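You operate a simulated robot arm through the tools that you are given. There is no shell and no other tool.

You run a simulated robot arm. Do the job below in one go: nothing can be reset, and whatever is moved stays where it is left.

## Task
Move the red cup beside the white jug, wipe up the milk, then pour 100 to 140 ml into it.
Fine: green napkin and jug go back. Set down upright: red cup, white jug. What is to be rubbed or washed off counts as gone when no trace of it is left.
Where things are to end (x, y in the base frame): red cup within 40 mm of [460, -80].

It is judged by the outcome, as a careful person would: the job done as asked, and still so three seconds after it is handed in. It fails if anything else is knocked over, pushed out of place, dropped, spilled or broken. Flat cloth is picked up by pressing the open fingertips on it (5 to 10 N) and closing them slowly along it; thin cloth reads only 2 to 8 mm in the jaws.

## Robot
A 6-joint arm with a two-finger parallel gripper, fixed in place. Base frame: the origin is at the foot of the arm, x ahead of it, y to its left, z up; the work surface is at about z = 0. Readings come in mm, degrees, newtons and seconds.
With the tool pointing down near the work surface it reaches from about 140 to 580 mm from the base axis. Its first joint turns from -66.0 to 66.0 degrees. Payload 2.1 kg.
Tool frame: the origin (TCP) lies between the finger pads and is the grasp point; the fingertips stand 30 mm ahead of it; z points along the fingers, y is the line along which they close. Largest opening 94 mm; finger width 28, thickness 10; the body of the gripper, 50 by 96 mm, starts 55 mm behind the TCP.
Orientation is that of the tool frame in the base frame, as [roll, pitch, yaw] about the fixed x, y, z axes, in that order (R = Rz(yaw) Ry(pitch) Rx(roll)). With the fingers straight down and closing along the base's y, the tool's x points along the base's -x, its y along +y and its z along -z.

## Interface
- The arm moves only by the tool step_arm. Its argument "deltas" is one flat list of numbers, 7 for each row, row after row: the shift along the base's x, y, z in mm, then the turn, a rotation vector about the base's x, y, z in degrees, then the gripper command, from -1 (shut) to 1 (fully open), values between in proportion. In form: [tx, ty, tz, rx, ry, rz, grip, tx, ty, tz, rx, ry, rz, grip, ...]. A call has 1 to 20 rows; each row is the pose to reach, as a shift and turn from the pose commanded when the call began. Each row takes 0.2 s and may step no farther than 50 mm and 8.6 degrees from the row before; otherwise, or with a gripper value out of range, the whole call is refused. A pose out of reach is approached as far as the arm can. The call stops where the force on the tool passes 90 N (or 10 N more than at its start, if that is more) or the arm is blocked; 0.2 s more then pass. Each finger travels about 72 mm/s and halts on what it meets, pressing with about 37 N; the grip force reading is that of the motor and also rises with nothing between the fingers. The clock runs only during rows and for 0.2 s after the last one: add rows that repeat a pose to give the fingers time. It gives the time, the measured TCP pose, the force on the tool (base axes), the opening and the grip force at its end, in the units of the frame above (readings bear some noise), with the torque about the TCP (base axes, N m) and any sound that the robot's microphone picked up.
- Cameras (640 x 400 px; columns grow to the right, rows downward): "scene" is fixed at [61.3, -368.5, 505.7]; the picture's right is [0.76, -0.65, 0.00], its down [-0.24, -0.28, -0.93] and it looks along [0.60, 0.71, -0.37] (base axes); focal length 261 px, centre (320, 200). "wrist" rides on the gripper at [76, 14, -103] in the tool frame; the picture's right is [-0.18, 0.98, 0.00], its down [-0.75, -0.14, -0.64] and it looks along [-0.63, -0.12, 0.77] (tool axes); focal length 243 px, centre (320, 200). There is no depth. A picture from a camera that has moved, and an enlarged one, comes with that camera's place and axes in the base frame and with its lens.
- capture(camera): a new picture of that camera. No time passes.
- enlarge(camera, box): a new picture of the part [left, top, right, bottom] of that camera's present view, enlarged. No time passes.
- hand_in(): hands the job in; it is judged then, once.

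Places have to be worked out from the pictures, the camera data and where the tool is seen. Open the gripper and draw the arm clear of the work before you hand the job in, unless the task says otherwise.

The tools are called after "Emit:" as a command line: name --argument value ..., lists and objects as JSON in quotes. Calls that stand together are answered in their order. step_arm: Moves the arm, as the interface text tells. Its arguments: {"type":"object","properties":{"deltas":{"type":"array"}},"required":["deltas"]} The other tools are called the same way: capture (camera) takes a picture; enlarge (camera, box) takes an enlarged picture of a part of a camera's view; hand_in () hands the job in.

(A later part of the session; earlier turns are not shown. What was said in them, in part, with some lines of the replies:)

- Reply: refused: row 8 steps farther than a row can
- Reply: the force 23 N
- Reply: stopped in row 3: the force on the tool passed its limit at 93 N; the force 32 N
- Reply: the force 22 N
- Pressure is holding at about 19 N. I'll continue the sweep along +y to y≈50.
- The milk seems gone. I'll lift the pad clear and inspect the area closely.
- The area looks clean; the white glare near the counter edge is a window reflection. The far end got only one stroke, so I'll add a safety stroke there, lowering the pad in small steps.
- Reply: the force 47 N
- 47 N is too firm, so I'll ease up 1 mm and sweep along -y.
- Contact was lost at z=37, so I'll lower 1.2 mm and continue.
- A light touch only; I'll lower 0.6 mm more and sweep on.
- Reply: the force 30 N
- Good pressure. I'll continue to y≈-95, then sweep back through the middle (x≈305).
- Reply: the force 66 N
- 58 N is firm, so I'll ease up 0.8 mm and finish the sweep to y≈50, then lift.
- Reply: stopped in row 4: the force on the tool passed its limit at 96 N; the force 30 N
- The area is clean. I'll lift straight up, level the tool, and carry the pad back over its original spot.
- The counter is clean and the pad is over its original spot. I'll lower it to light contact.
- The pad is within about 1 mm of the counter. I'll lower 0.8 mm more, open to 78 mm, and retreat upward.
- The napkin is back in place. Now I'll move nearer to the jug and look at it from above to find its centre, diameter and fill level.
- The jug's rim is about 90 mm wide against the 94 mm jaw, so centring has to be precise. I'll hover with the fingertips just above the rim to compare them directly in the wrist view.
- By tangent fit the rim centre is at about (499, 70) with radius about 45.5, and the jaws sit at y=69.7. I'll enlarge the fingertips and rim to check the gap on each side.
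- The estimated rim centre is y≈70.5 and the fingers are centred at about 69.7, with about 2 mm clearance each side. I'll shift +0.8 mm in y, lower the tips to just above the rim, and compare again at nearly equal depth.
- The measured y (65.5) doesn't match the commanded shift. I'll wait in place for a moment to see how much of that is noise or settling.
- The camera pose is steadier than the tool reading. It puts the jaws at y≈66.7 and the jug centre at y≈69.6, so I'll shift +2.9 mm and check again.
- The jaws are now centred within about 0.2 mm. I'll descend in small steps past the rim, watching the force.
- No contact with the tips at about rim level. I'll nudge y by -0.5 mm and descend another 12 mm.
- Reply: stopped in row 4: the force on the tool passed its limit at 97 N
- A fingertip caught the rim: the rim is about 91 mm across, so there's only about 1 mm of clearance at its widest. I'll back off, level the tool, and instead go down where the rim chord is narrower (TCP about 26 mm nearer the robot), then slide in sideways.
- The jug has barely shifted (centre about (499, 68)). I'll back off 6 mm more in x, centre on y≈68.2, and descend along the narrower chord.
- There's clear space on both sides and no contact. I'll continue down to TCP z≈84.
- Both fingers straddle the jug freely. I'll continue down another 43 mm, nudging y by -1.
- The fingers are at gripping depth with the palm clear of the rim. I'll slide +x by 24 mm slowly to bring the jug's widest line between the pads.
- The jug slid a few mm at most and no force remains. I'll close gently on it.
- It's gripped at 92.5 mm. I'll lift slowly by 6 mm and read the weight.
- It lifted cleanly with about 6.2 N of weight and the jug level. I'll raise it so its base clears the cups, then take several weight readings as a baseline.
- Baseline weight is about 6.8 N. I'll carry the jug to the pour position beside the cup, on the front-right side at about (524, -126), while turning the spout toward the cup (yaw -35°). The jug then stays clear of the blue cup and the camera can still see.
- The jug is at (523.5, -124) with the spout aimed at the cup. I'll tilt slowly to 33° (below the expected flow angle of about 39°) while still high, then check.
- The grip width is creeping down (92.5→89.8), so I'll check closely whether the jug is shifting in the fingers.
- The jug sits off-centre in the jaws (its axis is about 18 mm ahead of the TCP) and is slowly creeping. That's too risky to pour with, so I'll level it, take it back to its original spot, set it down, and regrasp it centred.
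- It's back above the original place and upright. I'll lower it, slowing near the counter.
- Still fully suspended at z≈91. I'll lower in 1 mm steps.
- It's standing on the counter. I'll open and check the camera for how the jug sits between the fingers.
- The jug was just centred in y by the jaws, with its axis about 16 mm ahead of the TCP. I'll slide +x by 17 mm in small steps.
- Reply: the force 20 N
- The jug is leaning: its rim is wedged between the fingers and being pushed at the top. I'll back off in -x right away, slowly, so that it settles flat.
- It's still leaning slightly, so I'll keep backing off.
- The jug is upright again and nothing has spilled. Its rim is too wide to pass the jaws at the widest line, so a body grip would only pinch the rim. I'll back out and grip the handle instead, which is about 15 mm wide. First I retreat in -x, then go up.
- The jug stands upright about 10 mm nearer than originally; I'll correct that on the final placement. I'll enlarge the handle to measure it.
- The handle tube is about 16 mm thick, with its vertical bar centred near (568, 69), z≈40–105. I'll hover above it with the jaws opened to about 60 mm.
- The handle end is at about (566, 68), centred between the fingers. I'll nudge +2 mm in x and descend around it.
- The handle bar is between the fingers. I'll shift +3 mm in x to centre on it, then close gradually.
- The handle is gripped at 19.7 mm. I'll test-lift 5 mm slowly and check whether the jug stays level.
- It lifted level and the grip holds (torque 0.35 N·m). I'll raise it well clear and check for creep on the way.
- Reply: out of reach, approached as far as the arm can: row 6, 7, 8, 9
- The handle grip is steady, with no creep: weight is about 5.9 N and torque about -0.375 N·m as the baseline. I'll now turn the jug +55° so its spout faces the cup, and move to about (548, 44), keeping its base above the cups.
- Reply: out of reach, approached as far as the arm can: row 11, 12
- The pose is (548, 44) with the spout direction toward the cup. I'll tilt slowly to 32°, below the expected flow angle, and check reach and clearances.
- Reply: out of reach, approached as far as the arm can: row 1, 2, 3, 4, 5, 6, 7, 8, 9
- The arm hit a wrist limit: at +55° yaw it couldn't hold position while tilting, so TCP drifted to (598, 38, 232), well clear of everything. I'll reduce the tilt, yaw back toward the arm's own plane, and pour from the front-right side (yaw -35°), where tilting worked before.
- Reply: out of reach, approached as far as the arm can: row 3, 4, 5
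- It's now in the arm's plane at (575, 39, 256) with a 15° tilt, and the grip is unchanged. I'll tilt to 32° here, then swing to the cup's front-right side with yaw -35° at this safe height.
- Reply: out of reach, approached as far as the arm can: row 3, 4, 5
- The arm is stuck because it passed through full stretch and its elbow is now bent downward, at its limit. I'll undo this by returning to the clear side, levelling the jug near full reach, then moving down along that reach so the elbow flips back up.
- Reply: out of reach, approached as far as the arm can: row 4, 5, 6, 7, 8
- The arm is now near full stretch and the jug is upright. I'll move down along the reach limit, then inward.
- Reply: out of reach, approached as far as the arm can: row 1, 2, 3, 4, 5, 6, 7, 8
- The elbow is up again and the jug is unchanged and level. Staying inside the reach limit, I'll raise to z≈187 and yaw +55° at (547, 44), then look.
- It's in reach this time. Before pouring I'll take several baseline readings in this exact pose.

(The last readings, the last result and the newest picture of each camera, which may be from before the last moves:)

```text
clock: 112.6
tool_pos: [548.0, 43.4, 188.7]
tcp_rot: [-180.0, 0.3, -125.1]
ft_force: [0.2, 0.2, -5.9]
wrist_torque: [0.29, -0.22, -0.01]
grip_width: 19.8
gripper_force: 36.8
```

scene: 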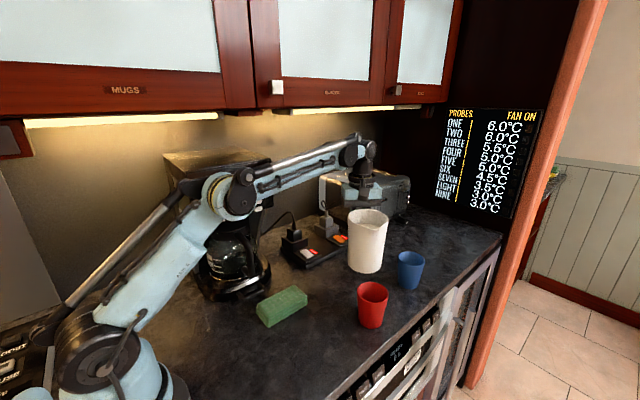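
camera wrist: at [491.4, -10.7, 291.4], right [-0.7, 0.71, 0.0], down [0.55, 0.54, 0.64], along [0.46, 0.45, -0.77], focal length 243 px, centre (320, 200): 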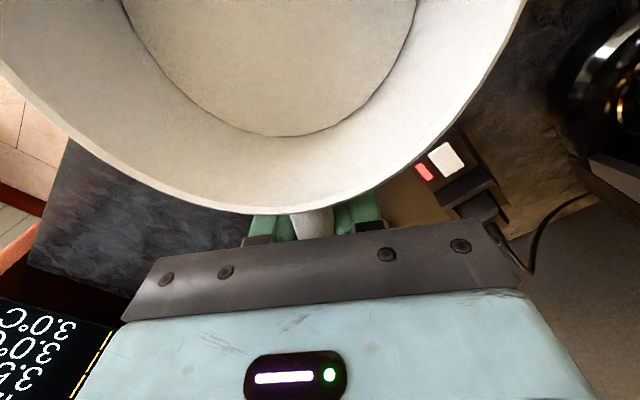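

Baseline: weight ≈6.07 N and tilt-axis torque ≈0.371 N·m; 120 ml should lower these by about 1.2 N and 0.098 N·m. I'll now tilt to 32° and verify the pose.

Emit:
step_arm --deltas '[0, 0, 0, 3.28, -2.3, 0, -0.9, 0, 0, 0, 6.55, -4.59, 0, -0.9, 0, 0, 0, 9.83, -6.89, 0, -0.9, 0, 0, 0, 13.1, -9.18, 0, -0.9, 0, 0, 0, 16.38, -11.48, 0, -0.9, 0, 0, 0, 19.66, -13.78, 0, -0.9, 0, 0, 0, 22.93, -16.07, 0, -0.9, 0, 0, 0, 26.2, -18.37, 0, -0.9, 0, 0, 0, 26.2, -18.37, 0, -0.9]'

Emit:
capture --camera "scene"

Emit:
capture --camera "wrist"

Emit:
enlarge --camera "scene" --box '[310, 180, 440, 340]'

```text
clock: 114.6
tool_pos: [547.7, 43.8, 189.4]
tcp_rot: [-180.0, 32.2, -125.1]
ft_force: [-0.2, 0.8, -5.5]
wrist_torque: [0.21, -0.16, -0.01]
grip_width: 19.5
gripper_force: 37.3
```

```text
taken
```

scene: 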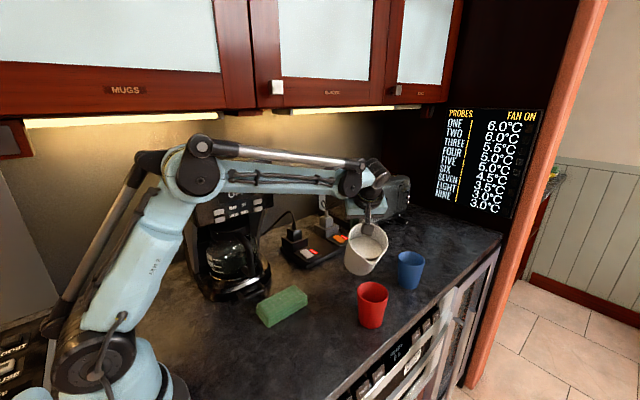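

```text
taken
camera wrist: at [466.9, -45.6, 235.1], right [-0.72, 0.69, 0.1], down [0.29, 0.16, 0.94], along [0.64, 0.7, -0.31], focal length 243 px, centre (320, 200)
```

wrist: 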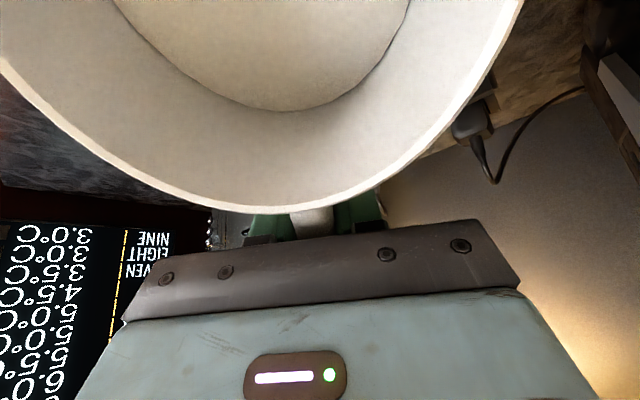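

```text
2.50 times, centred on (375, 260) of scene
camera zoom: at [61.3, -368.5, 505.7], right [0.76, -0.65, 0.0], down [-0.24, -0.28, -0.93], along [0.6, 0.71, -0.37], focal length 652 px, centre (182, 50)
```

zoom: 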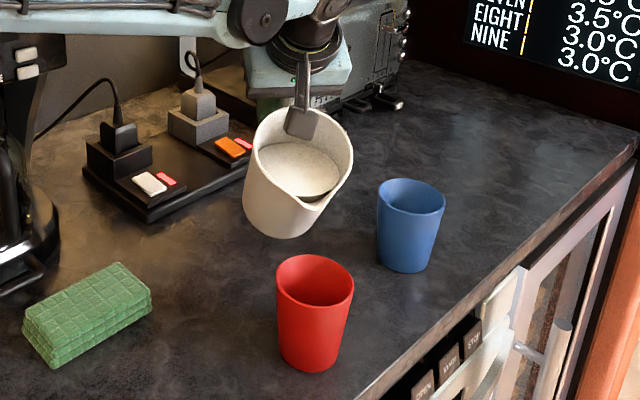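

This works well: the tilt holds and the spout is over the cup, about 8 mm off to the side. I'll correct the lateral offset and tilt to 38° in 2° steps.

Emit:
step_arm --deltas '[-3, 2, 0, 0, 0, 0, -0.9, -6, 4, 0, 0, 0, 0, -0.9, -6, 4, 0, 1.64, -1.15, 0, -0.9, -6, 4, 0, 3.28, -2.3, 0, -0.9, -6, 4, 0, 4.91, -3.44, 0, -0.9, -6, 4, 0, 4.91, -3.44, 0, -0.9]'

Emit:
enlarge --camera "scene" --box '[330, 210, 430, 340]'

Emit:
capture --camera "wrist"

```text
clock: 116.0
tool_pos: [541.4, 48.3, 188.9]
tcp_rot: [-180.0, 38.3, -125.2]
ft_force: [-0.3, -0.3, -6.5]
wrist_torque: [0.16, -0.14, 0.02]
grip_width: 19.6
gripper_force: 36.8
```

```text
3.08 times, centred on (380, 275) of scene
camera zoom: at [61.4, -368.5, 505.7], right [0.76, -0.65, 0.0], down [-0.24, -0.28, -0.93], along [0.6, 0.71, -0.37], focal length 802 px, centre (135, -31)
```

zoom: 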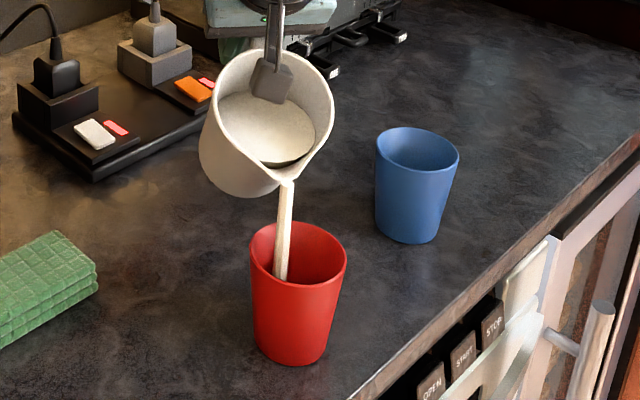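

```text
taken
camera wrist: at [458.2, -45.1, 222.1], right [-0.72, 0.68, 0.11], down [0.23, 0.08, 0.97], along [0.65, 0.73, -0.21], focal length 243 px, centre (320, 200)
```

wrist: 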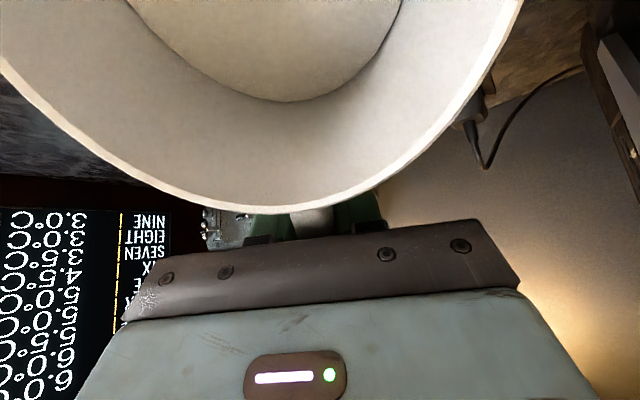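

Milk is flowing cleanly into the cup. I'll hold this tilt briefly and watch the stream and readings.

Emit:
step_arm --deltas '[0, 0, 0, 0, 0, 0, -0.9]'

Emit:
enlarge --camera "scene" --box '[330, 210, 430, 340]'

```text
clock: 116.4
tool_pos: [541.9, 48.2, 188.9]
tcp_rot: [-179.9, 38.2, -125.1]
ft_force: [1.4, 0.3, -5.8]
wrist_torque: [0.18, -0.12, 0.01]
grip_width: 19.8
gripper_force: 36.8
```

```text
3.08 times, centred on (380, 275) of scene
camera zoom: at [61.4, -368.5, 505.7], right [0.76, -0.65, 0.0], down [-0.24, -0.28, -0.93], along [0.6, 0.71, -0.37], focal length 802 px, centre (135, -31)
```

zoom: 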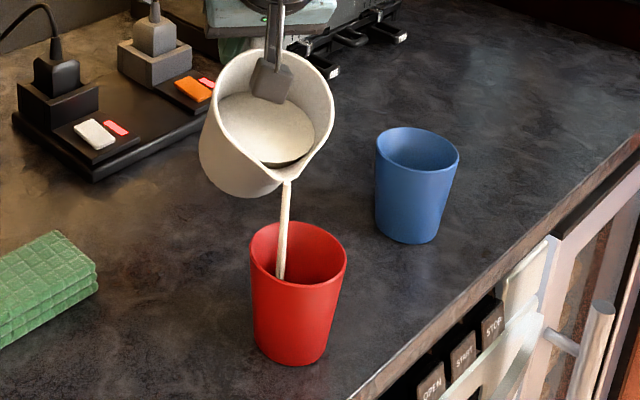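

The stream thins as the level settles, and it lands about 10 mm left of the cup's centre. I'll nudge right and tilt to 44° in small steps with pauses.

Emit:
step_arm --deltas '[2, -1.5, 0, 0.82, -0.57, 0, -0.9, 4, -3, 0, 1.64, -1.15, 0, -0.9, 4, -3, 0, 2.46, -1.72, 0, -0.9, 4, -3, 0, 3.28, -2.3, 0, -0.9, 4, -3, 0, 4.1, -2.87, 0, -0.9, 4, -3, 0, 4.91, -3.44, 0, -0.9, 4, -3, 0, 4.91, -3.44, 0, -0.9]'

Emit:
enlarge --camera "scene" --box '[330, 210, 430, 340]'

```text
clock: 118.0
tool_pos: [545.3, 44.4, 189.8]
tcp_rot: [180.0, 44.2, -125.1]
ft_force: [-0.3, -0.1, -5.9]
wrist_torque: [0.17, -0.1, 0.01]
grip_width: 19.5
gripper_force: 36.7
```

```text
3.08 times, centred on (380, 275) of scene
camera zoom: at [61.3, -368.5, 505.7], right [0.76, -0.65, 0.0], down [-0.24, -0.28, -0.93], along [0.6, 0.71, -0.37], focal length 802 px, centre (135, -31)
```

zoom: 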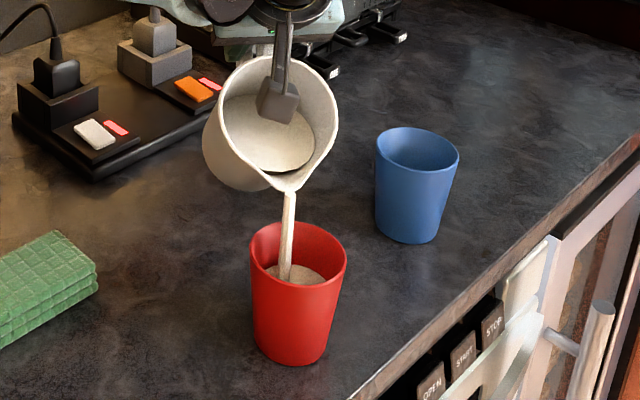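

Milk is now visible in the cup. I'll hold for a moment and look closer at the level.

Emit:
step_arm --deltas '[0, 0, 0, 0, 0, 0, -0.9]'

Emit:
enlarge --camera "scene" --box '[350, 265, 400, 335]'

```text
clock: 118.4
tool_pos: [545.9, 44.1, 189.0]
tcp_rot: [180.0, 44.2, -125.0]
ft_force: [0.7, -1.0, -4.2]
wrist_torque: [0.13, -0.08, 0.02]
grip_width: 19.4
gripper_force: 37.6
```

```text
5.71 times, centred on (375, 300) of scene
camera zoom: at [61.4, -368.5, 505.7], right [0.76, -0.65, 0.0], down [-0.24, -0.28, -0.93], along [0.6, 0.71, -0.37], focal length 1490 px, centre (6, -371)
```

zoom: 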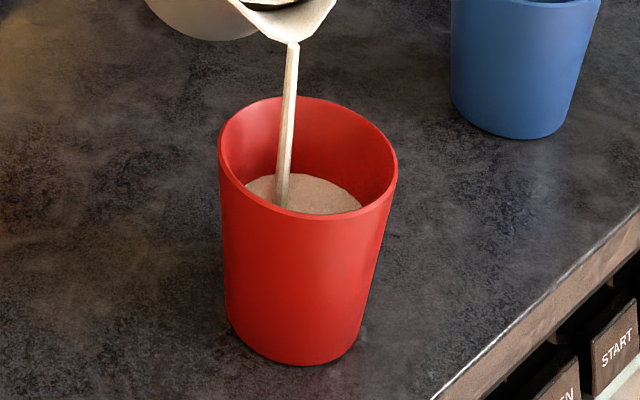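

The level looks to be about 51 mm above the counter, roughly 100–110 ml by the cup's geometry, and still flowing. I'll stop now by tilting back quickly to about 24° and measure.

Emit:
step_arm --deltas '[0, 0, 0, -5.7, 4.0, 0, -0.9, 0, 0, 0, -11.5, 8.0, 0, -0.9, 0, 0, 0, -16.4, 11.5, 0, -0.9, 0, 0, 0, -16.4, 11.5, 0, -0.9]'

Emit:
enlarge --camera "scene" --box '[350, 265, 400, 335]'

Emit:
enlarge --camera "scene" --box '[330, 210, 430, 340]'

```text
clock: 119.4
tool_pos: [545.2, 44.9, 189.0]
tcp_rot: [180.0, 24.0, -125.1]
ft_force: [0.0, 0.1, -4.3]
wrist_torque: [0.2, -0.16, 0.02]
grip_width: 19.5
gripper_force: 36.5
```

```text
5.71 times, centred on (375, 300) of scene
camera zoom: at [61.4, -368.5, 505.7], right [0.76, -0.65, 0.0], down [-0.24, -0.28, -0.93], along [0.6, 0.71, -0.37], focal length 1490 px, centre (6, -371)
```

zoom: 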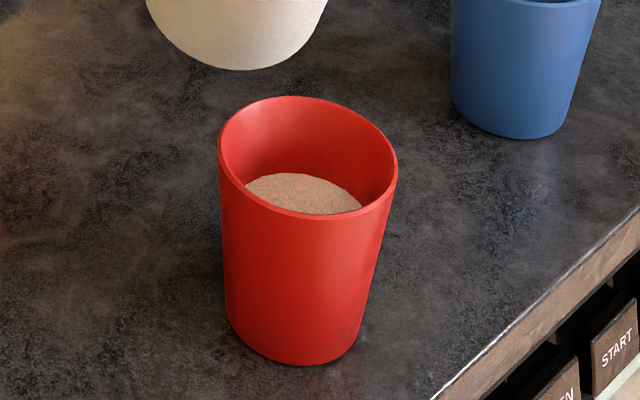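

```text
3.08 times, centred on (380, 275) of scene
camera zoom: at [61.4, -368.5, 505.7], right [0.76, -0.65, 0.0], down [-0.24, -0.28, -0.93], along [0.6, 0.71, -0.37], focal length 802 px, centre (135, -31)
```

zoom: 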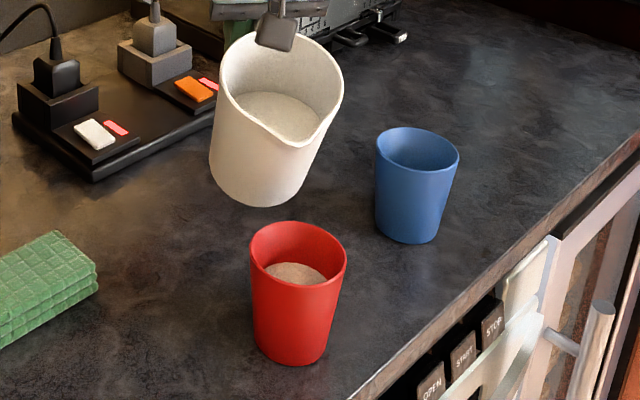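

The flow stopped and nothing was spilled. I'll return to the baseline upright pose and weigh with several readings.

Emit:
step_arm --deltas '[0, 0, 0, -4.9, 3.44, 0, -0.9, 0, 0, 0, -9.83, 6.89, 0, -0.9, 0, 0, 0, -14.7, 10.3, 0, -0.9, 0, 0, 0, -19.66, 13.78, 0, -0.9, 0, 0, 0, -19.66, 13.78, 0, -0.9, 0, 0, 0, -19.66, 13.78, 0, -0.9]'

Emit:
step_arm --deltas '[0, 0, 0, 0, 0, 0, -0.9]'

Emit:
step_arm --deltas '[0, 0, 0, 0, 0, 0, -0.9]'

Emit:
step_arm --deltas '[0, 0, 0, 0, 0, 0, -0.9]'

Emit:
step_arm --deltas '[0, 0, 0, 0, 0, 0, -0.9]'

Emit:
step_arm --deltas '[0, 0, 0, 0, 0, 0, -0.9]'

Emit:
step_arm --deltas '[0, 0, 0, 0, 0, 0, -0.9]'

Emit:
step_arm --deltas '[0, 0, 0, 0, 0, 0, -0.9]'

Emit:
capture --camera "wrist"

Emit:
enlarge --camera "scene" --box '[330, 200, 430, 340]'

```text
clock: 120.8
tool_pos: [544.9, 44.9, 189.1]
tcp_rot: [-180.0, 0.1, -125.1]
ft_force: [-0.5, 1.0, -4.8]
wrist_torque: [0.25, -0.15, 0.0]
grip_width: 19.7
gripper_force: 37.4
```

```text
clock: 121.2
tool_pos: [547.2, 45.4, 188.6]
tcp_rot: [-180.0, 0.0, -125.1]
ft_force: [-0.2, 0.4, -4.3]
wrist_torque: [0.21, -0.2, -0.01]
grip_width: 19.7
gripper_force: 37.2
```

```text
clock: 121.6
tool_pos: [546.8, 44.5, 188.1]
tcp_rot: [180.0, 0.2, -125.1]
ft_force: [0.3, 1.1, -4.3]
wrist_torque: [0.24, -0.19, -0.05]
grip_width: 19.5
gripper_force: 37.4
```

```text
clock: 122.0
tool_pos: [546.6, 45.6, 188.6]
tcp_rot: [179.9, 0.1, -125.0]
ft_force: [-0.1, 0.2, -4.9]
wrist_torque: [0.24, -0.21, -0.05]
grip_width: 19.7
gripper_force: 37.2
```

```text
clock: 122.4
tool_pos: [546.7, 44.9, 188.7]
tcp_rot: [-180.0, 0.0, -125.0]
ft_force: [0.4, -0.3, -5.1]
wrist_torque: [0.28, -0.16, -0.02]
grip_width: 19.6
gripper_force: 37.2
```

```text
clock: 122.8
tool_pos: [545.4, 43.7, 188.5]
tcp_rot: [179.9, 0.0, -125.0]
ft_force: [0.5, 1.2, -4.6]
wrist_torque: [0.27, -0.19, 0.01]
grip_width: 19.8
gripper_force: 37.0
```

```text
clock: 123.2
tool_pos: [546.5, 43.9, 189.7]
tcp_rot: [180.0, 0.0, -125.1]
ft_force: [0.3, 0.5, -4.4]
wrist_torque: [0.23, -0.17, -0.02]
grip_width: 19.5
gripper_force: 36.3
```

```text
clock: 123.6
tool_pos: [545.5, 44.4, 188.8]
tcp_rot: [-180.0, 0.0, -125.1]
ft_force: [-0.1, -0.5, -4.4]
wrist_torque: [0.25, -0.18, -0.01]
grip_width: 19.5
gripper_force: 36.8
```

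```text
taken
camera wrist: at [489.9, -10.1, 290.8], right [-0.7, 0.72, 0.0], down [0.55, 0.53, 0.64], along [0.46, 0.45, -0.77], focal length 243 px, centre (320, 200)
```

wrist: 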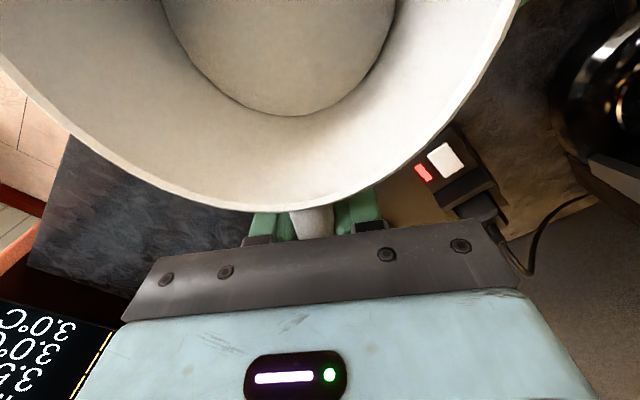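

```text
2.86 times, centred on (380, 270) of scene
camera zoom: at [61.3, -368.5, 505.7], right [0.76, -0.65, 0.0], down [-0.24, -0.28, -0.93], along [0.6, 0.71, -0.37], focal length 745 px, centre (149, 0)
```

zoom: 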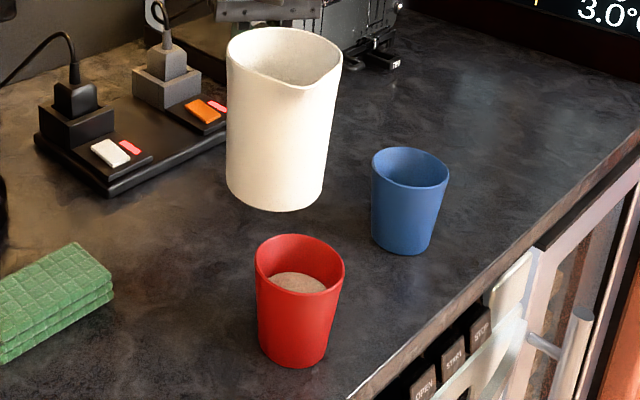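

The estimates disagree: force suggests about 150 ml, torque about 80, the jug level about 90, and the cup level about 107. I'll take more readings to narrow this down.

Emit:
step_arm --deltas '[0, 0, 0, 0, 0, 0, -0.9]'

Emit:
step_arm --deltas '[0, 0, 0, 0, 0, 0, -0.9]'

Emit:
step_arm --deltas '[0, 0, 0, 0, 0, 0, -0.9]'

Emit:
step_arm --deltas '[0, 0, 0, 0, 0, 0, -0.9]'

Emit:
step_arm --deltas '[0, 0, 0, 0, 0, 0, -0.9]'

Emit:
step_arm --deltas '[0, 0, 0, 0, 0, 0, -0.9]'

Emit:
step_arm --deltas '[0, 0, 0, 0, 0, 0, -0.9]'

Emit:
step_arm --deltas '[0, 0, 0, 0, 0, 0, -0.9]'

Emit:
enlarge --camera "scene" --box '[355, 275, 392, 315]'

Emit:
enlarge --camera "wrist" --box '[120, 0, 440, 220]'

```text
clock: 124.0
tool_pos: [545.4, 44.3, 189.8]
tcp_rot: [180.0, 0.1, -125.1]
ft_force: [-0.9, -0.3, -5.5]
wrist_torque: [0.27, -0.17, -0.02]
grip_width: 19.6
gripper_force: 37.2
```

```text
clock: 124.4
tool_pos: [547.1, 45.1, 189.0]
tcp_rot: [-180.0, 0.0, -125.1]
ft_force: [0.4, -0.1, -5.6]
wrist_torque: [0.28, -0.17, 0.0]
grip_width: 19.6
gripper_force: 37.5
```

```text
clock: 124.8
tool_pos: [546.9, 44.5, 188.4]
tcp_rot: [-180.0, 0.2, -125.1]
ft_force: [-0.3, -0.4, -5.1]
wrist_torque: [0.25, -0.15, -0.02]
grip_width: 19.7
gripper_force: 36.8
```

```text
clock: 125.2
tool_pos: [546.6, 44.7, 189.6]
tcp_rot: [-179.9, 0.1, -125.0]
ft_force: [-0.4, 0.4, -5.1]
wrist_torque: [0.27, -0.19, 0.01]
grip_width: 19.7
gripper_force: 36.6
```

```text
clock: 125.6
tool_pos: [546.7, 44.6, 189.7]
tcp_rot: [-179.9, 0.2, -125.1]
ft_force: [0.5, -0.5, -5.9]
wrist_torque: [0.22, -0.18, -0.01]
grip_width: 19.5
gripper_force: 36.5
```

```text
clock: 126.0
tool_pos: [545.8, 44.5, 188.0]
tcp_rot: [-180.0, 0.1, -125.0]
ft_force: [0.2, -0.2, -5.6]
wrist_torque: [0.24, -0.17, 0.01]
grip_width: 19.7
gripper_force: 37.5
```

```text
clock: 126.4
tool_pos: [546.0, 44.3, 190.0]
tcp_rot: [180.0, 0.1, -125.1]
ft_force: [0.6, 1.1, -5.4]
wrist_torque: [0.25, -0.19, -0.01]
grip_width: 19.6
gripper_force: 37.0
```

```text
clock: 126.8
tool_pos: [546.4, 44.7, 187.9]
tcp_rot: [179.9, 0.2, -125.1]
ft_force: [-0.3, 0.2, -5.1]
wrist_torque: [0.29, -0.2, 0.0]
grip_width: 19.3
gripper_force: 37.5
```

```text
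10.00 times, centred on (374, 295) of scene
camera zoom: at [61.3, -368.5, 505.7], right [0.76, -0.65, 0.0], down [-0.24, -0.28, -0.93], along [0.6, 0.71, -0.37], focal length 2608 px, centre (-215, -750)
```

zoom: 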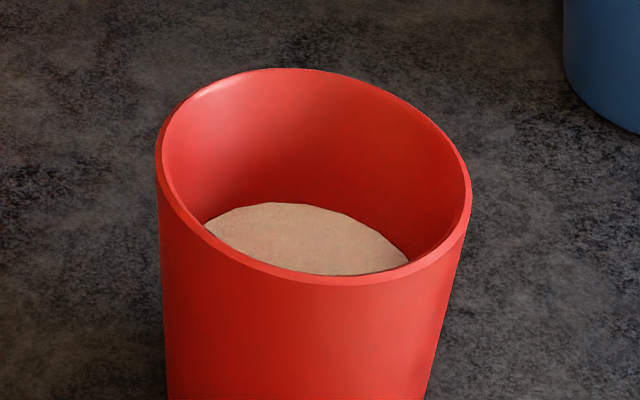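

```text
1.82 times, centred on (280, 110) of wrist
camera zoom: at [489.9, -10.1, 290.8], right [-0.7, 0.72, 0.0], down [0.55, 0.53, 0.64], along [0.46, 0.45, -0.77], focal length 441 px, centre (393, 364)
```

zoom: 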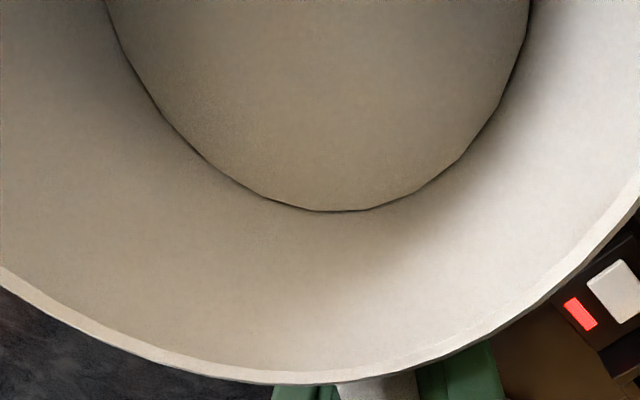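

Combining all the evidence, about 98 ml has been poured (±6), so I want about 22 ml more. Flow should resume near 44° and limit itself near 46°. I'll tilt back to 45° and watch the cup level; the far milk edge should rise from row 173 to about 158 in the same zoom.

Emit:
step_arm --deltas '[1, 0, 0, 4.91, -3.44, 0, -0.9, 2, -1, 0, 9.83, -6.89, 0, -0.9, 3, -2, 0, 14.74, -10.33, 0, -0.9, 3, -2, 0, 19.66, -13.78, 0, -0.9, 3, -2, 0, 24.57, -17.22, 0, -0.9, 3, -2, 0, 29.5, -20.66, 0, -0.9, 3, -2, 0, 32.8, -22.96, 0, -0.9, 3, -2, 0, 34.4, -24.1, 0, -0.9, 3, -2, 0, 36.0, -25.26, 0, -0.9]'

Emit:
enlarge --camera "scene" --box '[350, 265, 400, 335]'

```text
clock: 128.8
tool_pos: [549.4, 41.4, 189.1]
tcp_rot: [179.9, 44.1, -125.0]
ft_force: [-0.2, -0.5, -5.9]
wrist_torque: [0.14, -0.08, 0.01]
grip_width: 19.6
gripper_force: 37.1
```

```text
5.71 times, centred on (375, 300) of scene
camera zoom: at [61.4, -368.5, 505.7], right [0.76, -0.65, 0.0], down [-0.24, -0.28, -0.93], along [0.6, 0.71, -0.37], focal length 1490 px, centre (6, -371)
```

zoom: 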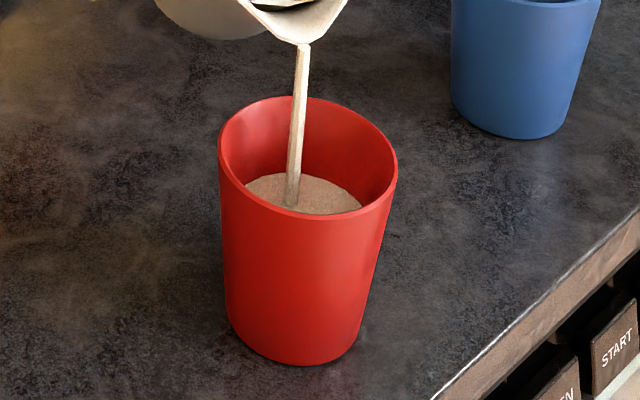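

The stream has resumed at 44°. I'll hold for 0.4 s and check the level.

Emit:
step_arm --deltas '[0, 0, 0, 0, 0, 0, -0.9]'

Emit:
enlarge --camera "scene" --box '[350, 265, 400, 335]'

```text
clock: 129.2
tool_pos: [548.9, 41.5, 187.9]
tcp_rot: [179.9, 44.1, -125.2]
ft_force: [0.0, -0.6, -5.2]
wrist_torque: [0.16, -0.11, -0.03]
grip_width: 19.6
gripper_force: 37.4
```

```text
5.71 times, centred on (375, 300) of scene
camera zoom: at [61.3, -368.5, 505.7], right [0.76, -0.65, 0.0], down [-0.24, -0.28, -0.93], along [0.6, 0.71, -0.37], focal length 1490 px, centre (6, -371)
```

zoom: 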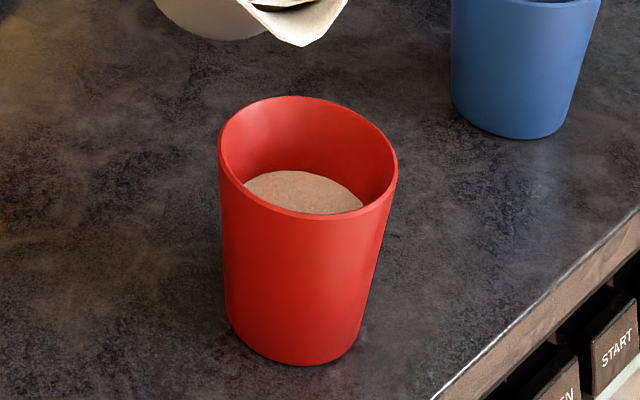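

Flow stopped by itself at 44° (about 102 ml in total). Each extra degree should add about 11 ml, so I'll tilt 1.7° more for about 18 ml and let it settle.

Emit:
step_arm --deltas '[0, 0, 0, 0.7, -0.49, 0, -0.9, 0, 0, 0, 1.39, -0.98, 0, -0.9, 0, 0, 0, 1.39, -0.98, 0, -0.9, 0, 0, 0, 1.39, -0.98, 0, -0.9]'

Emit:
enlarge --camera "scene" --box '[350, 265, 400, 335]'

```text
clock: 130.2
tool_pos: [548.9, 43.6, 188.5]
tcp_rot: [-179.9, 45.8, -125.1]
ft_force: [0.3, 0.5, -5.3]
wrist_torque: [0.09, -0.11, 0.0]
grip_width: 19.6
gripper_force: 36.8
```

```text
5.71 times, centred on (375, 300) of scene
camera zoom: at [61.3, -368.5, 505.7], right [0.76, -0.65, 0.0], down [-0.24, -0.28, -0.93], along [0.6, 0.71, -0.37], focal length 1490 px, centre (6, -371)
```

zoom: 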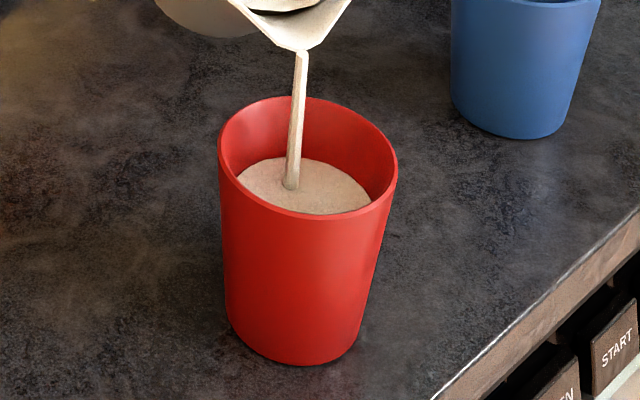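

The level has reached the target row (157), so I'll tilt back now to stop the flow.

Emit:
step_arm --deltas '[0, 0, 0, -6.5, 4.56, 0, -0.9, 0, 0, 0, -13, 9.1, 0, -0.9, 0, 0, 0, -19, 13.3, 0, -0.9, 0, 0, 0, -25, 17.5, 0, -0.9, 0, 0, 0, -31, 21.7, 0, -0.9, 0, 0, 0, -37.5, 26.27, 0, -0.9, 0, 0, 0, -37.5, 26.27, 0, -0.9]'

Emit:
enlarge --camera "scene" --box '[350, 265, 400, 335]'

Emit:
enlarge --camera "wrist" --box '[120, 0, 440, 220]'

Emit:
capture --camera "scene"

```text
clock: 131.8
tool_pos: [548.7, 42.7, 189.0]
tcp_rot: [-180.0, -0.1, -125.1]
ft_force: [-0.1, 0.1, -5.3]
wrist_torque: [0.23, -0.17, -0.01]
grip_width: 19.8
gripper_force: 37.3
```

```text
5.71 times, centred on (375, 300) of scene
camera zoom: at [61.4, -368.5, 505.7], right [0.76, -0.65, 0.0], down [-0.24, -0.28, -0.93], along [0.6, 0.71, -0.37], focal length 1490 px, centre (6, -371)
```

zoom: 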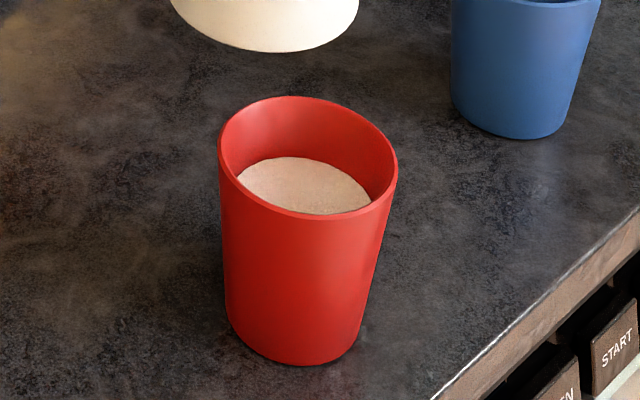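

```text
1.82 times, centred on (280, 110) of wrist
camera zoom: at [492.5, -11.1, 290.9], right [-0.7, 0.72, 0.0], down [0.55, 0.54, 0.64], along [0.46, 0.45, -0.77], focal length 441 px, centre (393, 364)
```

zoom: 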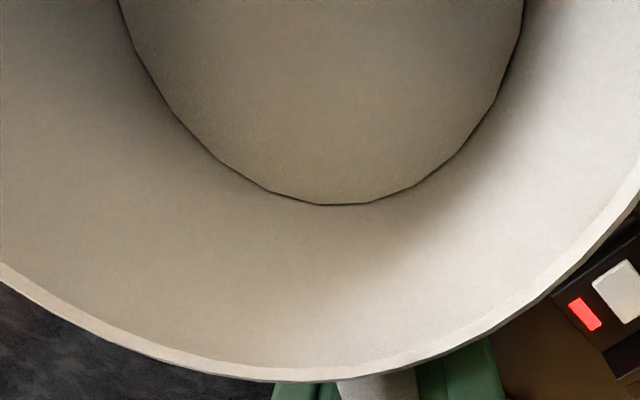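

```text
taken
```

scene: 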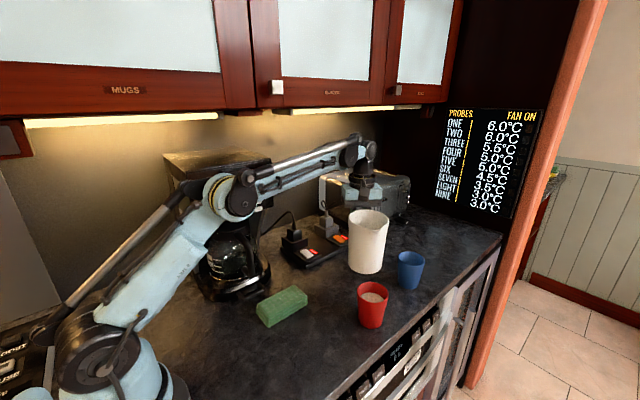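

No spills; the level rose as planned, to an estimated total of about 120 ml. I'll take a few readings as a cross-check before carrying the jug back.

Emit:
step_arm --deltas '[0, 0, 0, 0, 0, 0, -0.9]'

Emit:
step_arm --deltas '[0, 0, 0, 0, 0, 0, -0.9]'

Emit:
step_arm --deltas '[0, 0, 0, 0, 0, 0, -0.9]'

Emit:
step_arm --deltas '[0, 0, 0, 0, 0, 0, -0.9]'

Emit:
step_arm --deltas '[0, 0, 0, 0, 0, 0, -0.9]'

Emit:
step_arm --deltas '[0, 0, 0, 0, 0, 0, -0.9]'

Emit:
step_arm --deltas '[0, 0, 0, 0, 0, 0, -0.9]'

Emit:
step_arm --deltas '[0, 0, 0, 0, 0, 0, -0.9]'

```text
clock: 132.2
tool_pos: [548.3, 43.6, 188.5]
tcp_rot: [180.0, -0.1, -125.0]
ft_force: [0.5, -0.1, -5.0]
wrist_torque: [0.24, -0.15, 0.0]
grip_width: 20.0
gripper_force: 36.8
```

```text
clock: 132.6
tool_pos: [549.0, 42.1, 188.6]
tcp_rot: [-179.9, 0.0, -125.0]
ft_force: [-0.2, 2.0, -5.1]
wrist_torque: [0.26, -0.16, 0.02]
grip_width: 19.4
gripper_force: 36.9
```

```text
clock: 133.0
tool_pos: [550.2, 43.2, 189.1]
tcp_rot: [-179.9, 0.0, -125.1]
ft_force: [-0.7, -0.3, -5.2]
wrist_torque: [0.25, -0.18, 0.0]
grip_width: 19.7
gripper_force: 37.8
```

```text
clock: 133.4
tool_pos: [549.5, 43.0, 188.8]
tcp_rot: [180.0, 0.0, -125.0]
ft_force: [-1.0, -0.1, -3.8]
wrist_torque: [0.22, -0.2, -0.01]
grip_width: 19.6
gripper_force: 37.3
```

```text
clock: 133.8
tool_pos: [548.4, 43.6, 188.2]
tcp_rot: [-180.0, 0.0, -124.9]
ft_force: [-0.3, -0.2, -5.5]
wrist_torque: [0.21, -0.14, 0.04]
grip_width: 19.7
gripper_force: 37.0
```

```text
clock: 134.2
tool_pos: [547.7, 43.5, 189.0]
tcp_rot: [180.0, 0.0, -125.0]
ft_force: [0.4, 0.0, -4.9]
wrist_torque: [0.26, -0.19, 0.0]
grip_width: 19.3
gripper_force: 37.0
```

```text
clock: 134.6
tool_pos: [548.8, 43.6, 189.2]
tcp_rot: [179.9, 0.1, -125.0]
ft_force: [-0.2, -0.1, -4.7]
wrist_torque: [0.24, -0.18, 0.0]
grip_width: 19.6
gripper_force: 37.0
```

```text
clock: 135.0
tool_pos: [548.3, 42.6, 188.1]
tcp_rot: [179.9, 0.0, -125.0]
ft_force: [-0.6, 0.7, -4.8]
wrist_torque: [0.27, -0.2, 0.02]
grip_width: 19.8
gripper_force: 36.6
```

Weight is down about 1.2 N (about 120 ml), consistent with the levels. Now I'll turn the jug back to its original heading and bring it above its original spot, staying inside the reach limit.

Emit:
step_arm --deltas '[0, 0, 0, 0, 0, -5.5, -0.9, 0, 0, 0, 0, 0, -11, -0.9, 0, 2, 0, 0, 0, -16.5, -0.9, 0, 4, 0, 0, 0, -22, -0.9, 0, 7, 0, 0, 0, -27.5, -0.9, 0, 10, -5, 0, 0, -33, -0.9, 2, 14, -15, 0, 0, -38.5, -0.9, 5, 18, -28, 0, 0, -44, -0.9, 8, 22, -42, 0, 0, -49.5, -0.9, 12, 25, -56, 0, 0, -55, -0.9, 17, 26, -68, 0, 0, -55, -0.9, 17, 26, -68, 0, 0, -55, -0.9]'

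Emit:
capture --camera "wrist"

Emit:
capture --camera "scene"

```text
clock: 137.6
tool_pos: [566.1, 69.3, 120.6]
tcp_rot: [-179.9, 0.0, 179.9]
ft_force: [-0.2, 0.0, -5.3]
wrist_torque: [0.02, -0.27, -0.02]
grip_width: 19.5
gripper_force: 37.4
```

```text
taken
camera wrist: at [489.0, 83.7, 222.8], right [0.19, 0.98, 0.0], down [0.75, -0.14, 0.64], along [0.63, -0.12, -0.77], focal length 243 px, centre (320, 200)
```

wrist: 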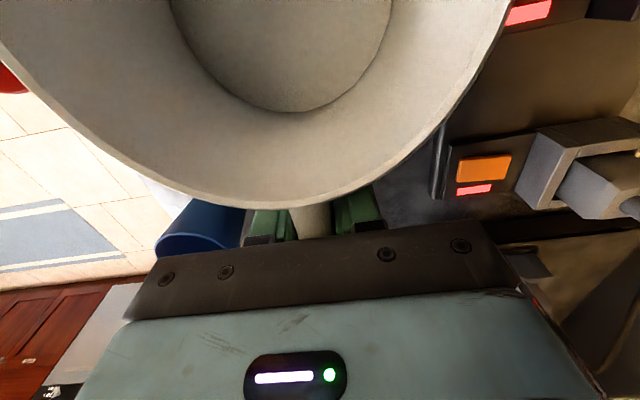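

```text
taken
```

scene: 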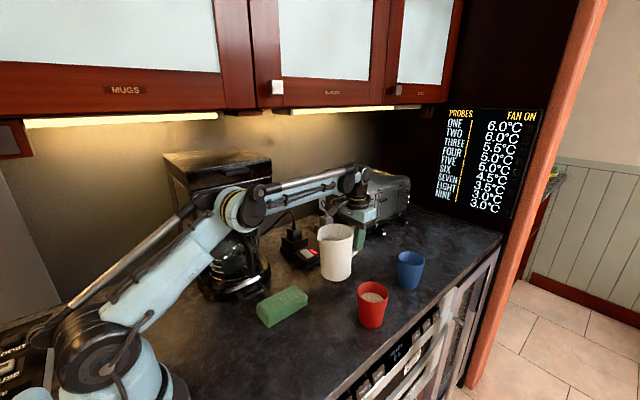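

The jug is upright over its original heading. I'll move out +12 mm while lowering to near contact.

Emit:
step_arm --deltas '[3, 0, -10, 0, 0, 0, -0.9, 7, 0, -20, 0, 0, 0, -0.9, 12, 0, -30, 0, 0, 0, -0.9, 12, 0, -37, 0, 0, 0, -0.9, 12, 0, -40, 0, 0, 0, -0.9, 12, 0, -40, 0, 0, 0, -0.9]'

Emit:
enlarge --camera "scene" --box '[300, 220, 400, 310]'

Emit:
capture --camera "wrist"

```text
clock: 139.0
tool_pos: [578.6, 70.4, 80.8]
tcp_rot: [180.0, 0.0, 179.9]
ft_force: [0.6, 0.5, -4.4]
wrist_torque: [-0.01, -0.26, 0.01]
grip_width: 19.6
gripper_force: 37.0
```

```text
4.44 times, centred on (350, 265) of scene
camera zoom: at [61.3, -368.5, 505.7], right [0.76, -0.65, 0.0], down [-0.24, -0.28, -0.93], along [0.6, 0.71, -0.37], focal length 1159 px, centre (187, -89)
```

zoom: 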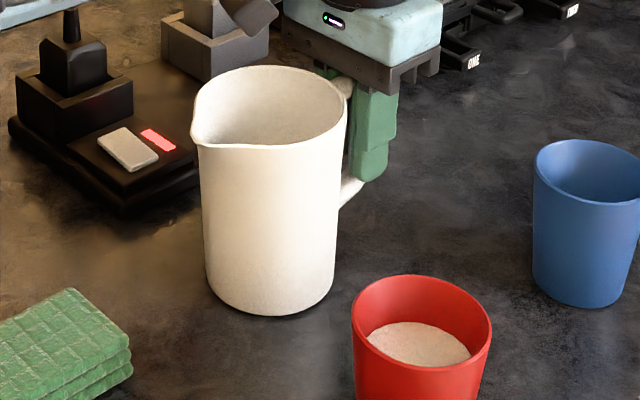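

```text
taken
camera wrist: at [501.4, 83.7, 183.1], right [0.18, 0.98, 0.0], down [0.75, -0.14, 0.64], along [0.63, -0.12, -0.77], focal length 243 px, centre (320, 200)
```

wrist: 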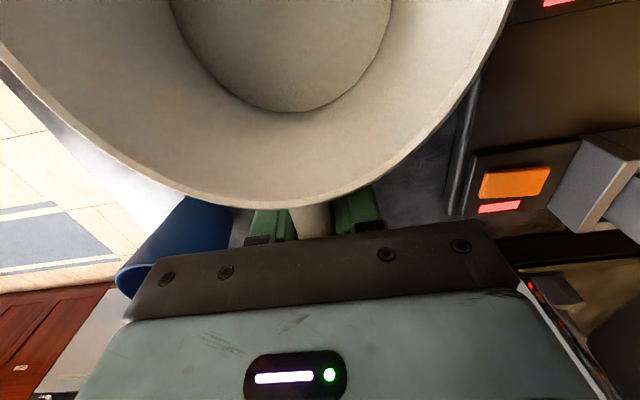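

Nearly there: the base outline matches the original to within a few mm. I'll nudge (+2, +2) and lower in 1 mm steps until contact.

Emit:
step_arm --deltas '[1, 1, -1, 0, 0, 0, -0.9, 2, 2, -2, 0, 0, 0, -0.9, 2, 2, -3, 0, 0, 0, -0.9]'

Emit:
step_arm --deltas '[0, 0, -1, 0, 0, 0, -0.9]'

Emit:
step_arm --deltas '[0, 0, -1, 0, 0, 0, -0.9]'

```text
clock: 139.8
tool_pos: [581.2, 70.1, 78.7]
tcp_rot: [180.0, 0.2, 179.8]
ft_force: [8.4, 0.8, 15.6]
wrist_torque: [-0.04, 1.43, -0.01]
grip_width: 19.5
gripper_force: 36.8
```

```text
clock: 140.2
tool_pos: [580.5, 69.5, 77.6]
tcp_rot: [179.9, 0.0, 180.0]
ft_force: [9.1, 0.2, 15.1]
wrist_torque: [-0.02, 1.39, -0.03]
grip_width: 19.5
gripper_force: 37.1
```

```text
clock: 140.6
tool_pos: [580.1, 70.8, 78.4]
tcp_rot: [180.0, 0.0, 179.9]
ft_force: [4.3, -1.7, 22.8]
wrist_torque: [0.07, 0.87, 0.01]
grip_width: 19.7
gripper_force: 36.7
```

The front edge of the base touched first, so the jug is pitched slightly forward in the grip. I'll check the view before releasing.

Emit:
enlarge --camera "scene" --box '[300, 220, 400, 310]'

Emit:
capture --camera "wrist"

```text
4.44 times, centred on (350, 265) of scene
camera zoom: at [61.2, -368.6, 505.7], right [0.76, -0.65, 0.0], down [-0.24, -0.28, -0.93], along [0.6, 0.71, -0.37], focal length 1159 px, centre (187, -89)
```

zoom: 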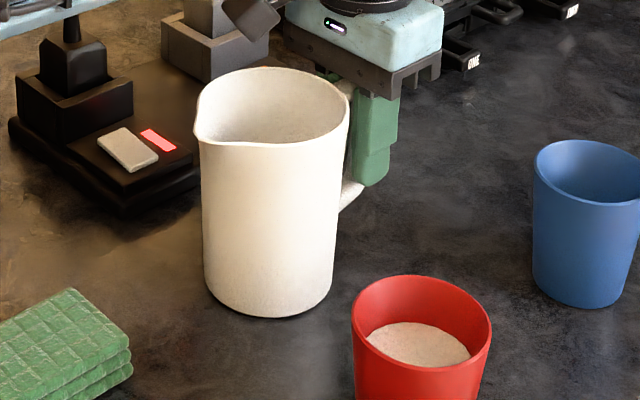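

```text
taken
camera wrist: at [503.4, 84.0, 179.0], right [0.18, 0.98, 0.0], down [0.75, -0.14, 0.64], along [0.63, -0.12, -0.77], focal length 243 px, centre (320, 200)
```

wrist: 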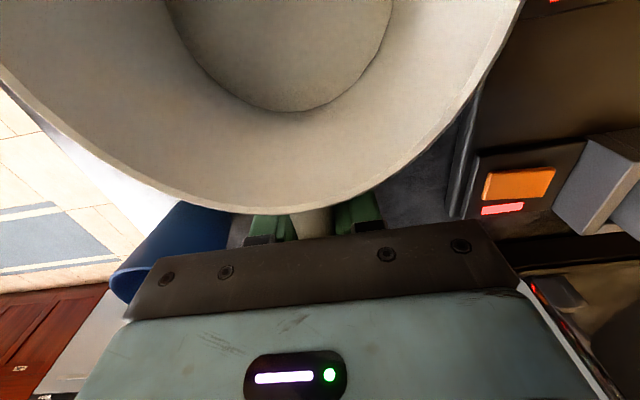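

The base outline now matches the original almost exactly and the jug has levelled. I'll open the jaws gently and check.

Emit:
step_arm --deltas '[0, 0, 0, 0, 0, 0, -0.6, 0, 0, 0, 0, 0, 0, -0.4, 0, 0, 0, 0, 0, 0, -0.1, 0, 0, 0, 0, 0, 0, 0.2, 0, 0, 0, 0, 0, 0, 0.3, 0, 0, 0, 0, 0, 0, 0.3]'

Emit:
enlarge --camera "scene" --box '[300, 220, 400, 310]'

Emit:
capture --camera "wrist"

```text
clock: 142.0
tool_pos: [581.5, 70.3, 75.8]
tcp_rot: [180.0, 0.0, 180.0]
ft_force: [-0.1, -0.4, -0.3]
wrist_torque: [0.04, 0.0, 0.01]
grip_width: 61.2
gripper_force: 0.0
```

```text
4.44 times, centred on (350, 265) of scene
camera zoom: at [61.3, -368.5, 505.7], right [0.76, -0.65, 0.0], down [-0.24, -0.28, -0.93], along [0.6, 0.71, -0.37], focal length 1159 px, centre (187, -89)
```

zoom: 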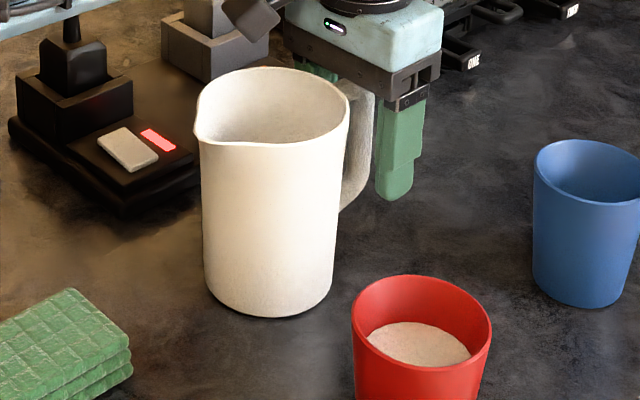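

```text
taken
camera wrist: at [503.4, 84.2, 178.3], right [0.18, 0.98, 0.0], down [0.75, -0.14, 0.64], along [0.63, -0.12, -0.77], focal length 243 px, centre (320, 200)
```

wrist: 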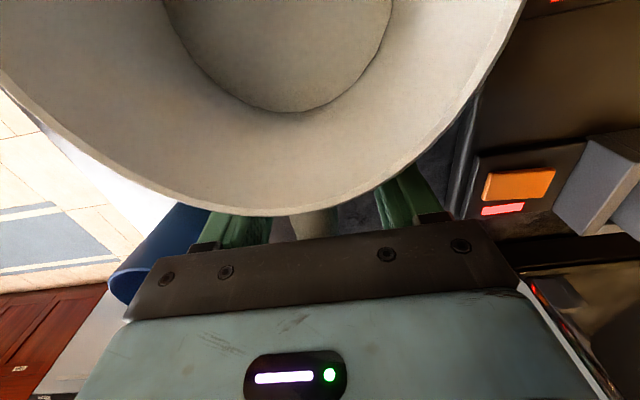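

The jug stands upright in its original place. I'll retreat upward and inward, staying within reach and clear of the rim and handle.

Emit:
step_arm --deltas '[-1, 0, 20, 0, 0, 0, 0.3, -4, 0, 42, 0, 0, 0, 0.3, -9, 0, 66, 0, 0, 0, 0.3, -14, 0, 90, 0, 0, 0, 0.3, -18, 0, 97, 0, 0, 0, 0.3, -30, 0, 108, 0, 0, 0, 0.3, -55, 0, 122, 0, 0, 0, 0.3, -90, -3, 140, 0, 0, 0, 0.3, -130, -6, 165, 0, 0, 0, 0.3, -170, -10, 190, 0, 0, 0, 0.6, -210, -20, 215, 0, 0, 0, 1, -250, -25, 240, 0, 0, 0, 1, -290, -30, 265, 0, 0, 0, 1, -290, -30, 265, 0, 0, 0, 1]'

Emit:
capture --camera "scene"

Emit:
capture --camera "wrist"

Emit:
enlarge --camera "scene" --box '[220, 200, 440, 390]'

```text
clock: 145.0
tool_pos: [290.2, 41.5, 341.7]
tcp_rot: [-180.0, 0.0, 180.0]
ft_force: [-0.1, -0.8, -0.4]
wrist_torque: [0.03, -0.03, 0.01]
grip_width: 94.1
gripper_force: 0.0
```

```text
taken
```

scene: 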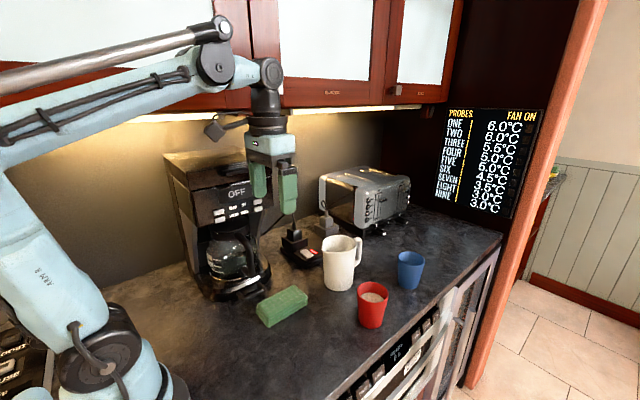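

```text
taken
camera wrist: at [212.9, 55.4, 443.5], right [0.18, 0.98, 0.0], down [0.75, -0.14, 0.64], along [0.63, -0.12, -0.77], focal length 243 px, centre (320, 200)
```

wrist: 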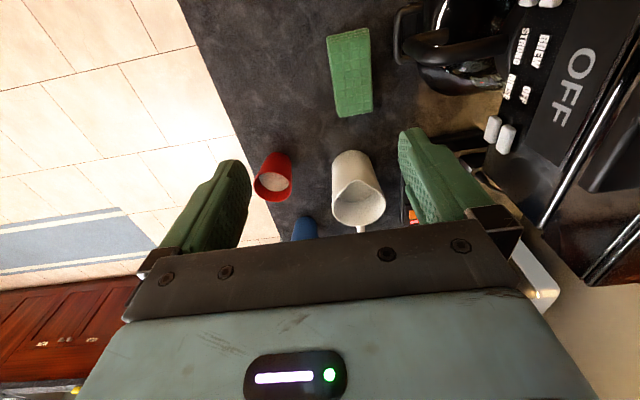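

```text
2.11 times, centred on (330, 295) of scene
camera zoom: at [61.3, -368.5, 505.7], right [0.76, -0.65, 0.0], down [-0.24, -0.28, -0.93], along [0.6, 0.71, -0.37], focal length 549 px, centre (299, 0)
```

zoom: 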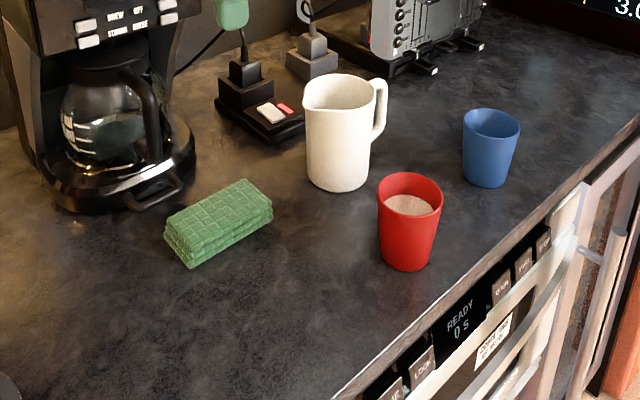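

Everything is in place. As a last check, I'll look closely at the wiped area and the pour area for traces or drops.

Emit:
enlarge --camera "wrist" --box '[190, 0, 400, 130]'

Emit:
enlarge --camera "scene" --box '[260, 290, 360, 390]'

Emit:
enlarge --camera "scene" --box '[330, 240, 420, 340]'

```text
3.05 times, centred on (295, 65) of wrist
camera zoom: at [212.9, 55.4, 443.5], right [0.18, 0.98, 0.0], down [0.75, -0.14, 0.64], along [0.63, -0.12, -0.77], focal length 739 px, centre (396, 611)
```

zoom: 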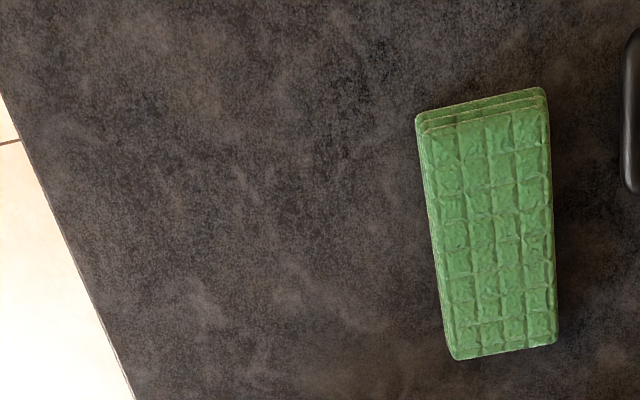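

```text
4.00 times, centred on (310, 340) of scene
camera zoom: at [61.3, -368.5, 505.7], right [0.76, -0.65, 0.0], down [-0.24, -0.28, -0.93], along [0.6, 0.71, -0.37], focal length 1043 px, centre (360, -360)
```

zoom: 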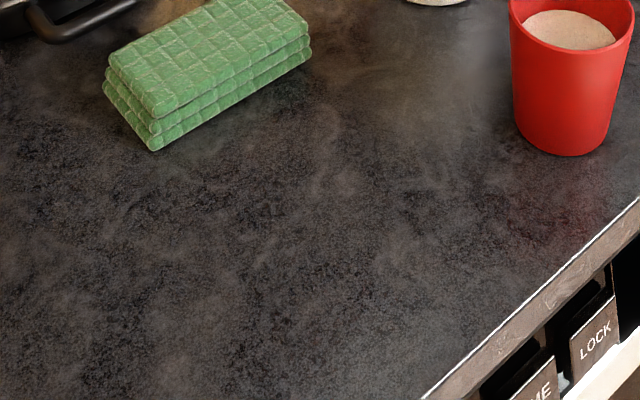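

```text
4.00 times, centred on (375, 290) of scene
camera zoom: at [61.3, -368.5, 505.7], right [0.76, -0.65, 0.0], down [-0.24, -0.28, -0.93], along [0.6, 0.71, -0.37], focal length 1043 px, centre (100, -160)
```

zoom: 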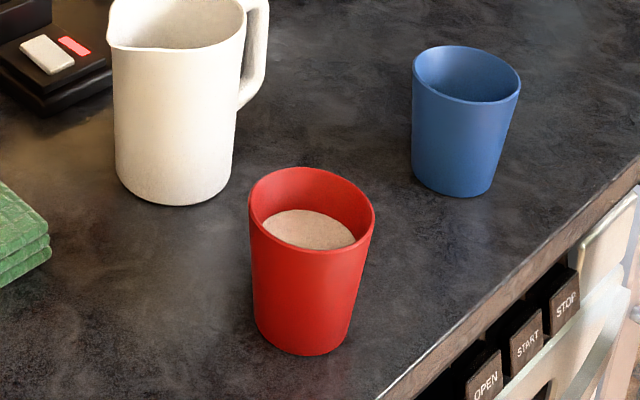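

The counter is clean with no drops. The napkin and jug are back in place, and the red cup stands upright at about (461, -80) with roughly 120 ml in it. The gripper is open and clear, so I'm handing in.

Emit:
hand_in

```text
The job is handed in.
```

I've handed the job in with every step done. The one figure I couldn't measure exactly is the amount poured: about 120 ml, and my readings disagreed.

- **Red cup:** it stands upright at about (461, -80), well within 40 mm of the target.
- **Milk:** I wiped it up with the green napkin. Close-up views show no trace left on the counter.
- **Pour:** the milk went in through the jug's spout with no visible drops. The jug's weight loss gives about 120 ml. The levels seen in the jug and cup suggest 115–130 ml. The wrist torque reads lower, at 90–110 ml.
- **Napkin:** it is back within a few mm of where it was, turned a few degrees.
- **White jug:** it stands upright within a few mm of its original place.

The jug took several tries. Its rim was too wide for the jaws to grip securely, and on those tries a fingertip pressed on the rim, the jug slid a few mm and it briefly leaned. Nothing spilled. I then carried and poured it by the handle.
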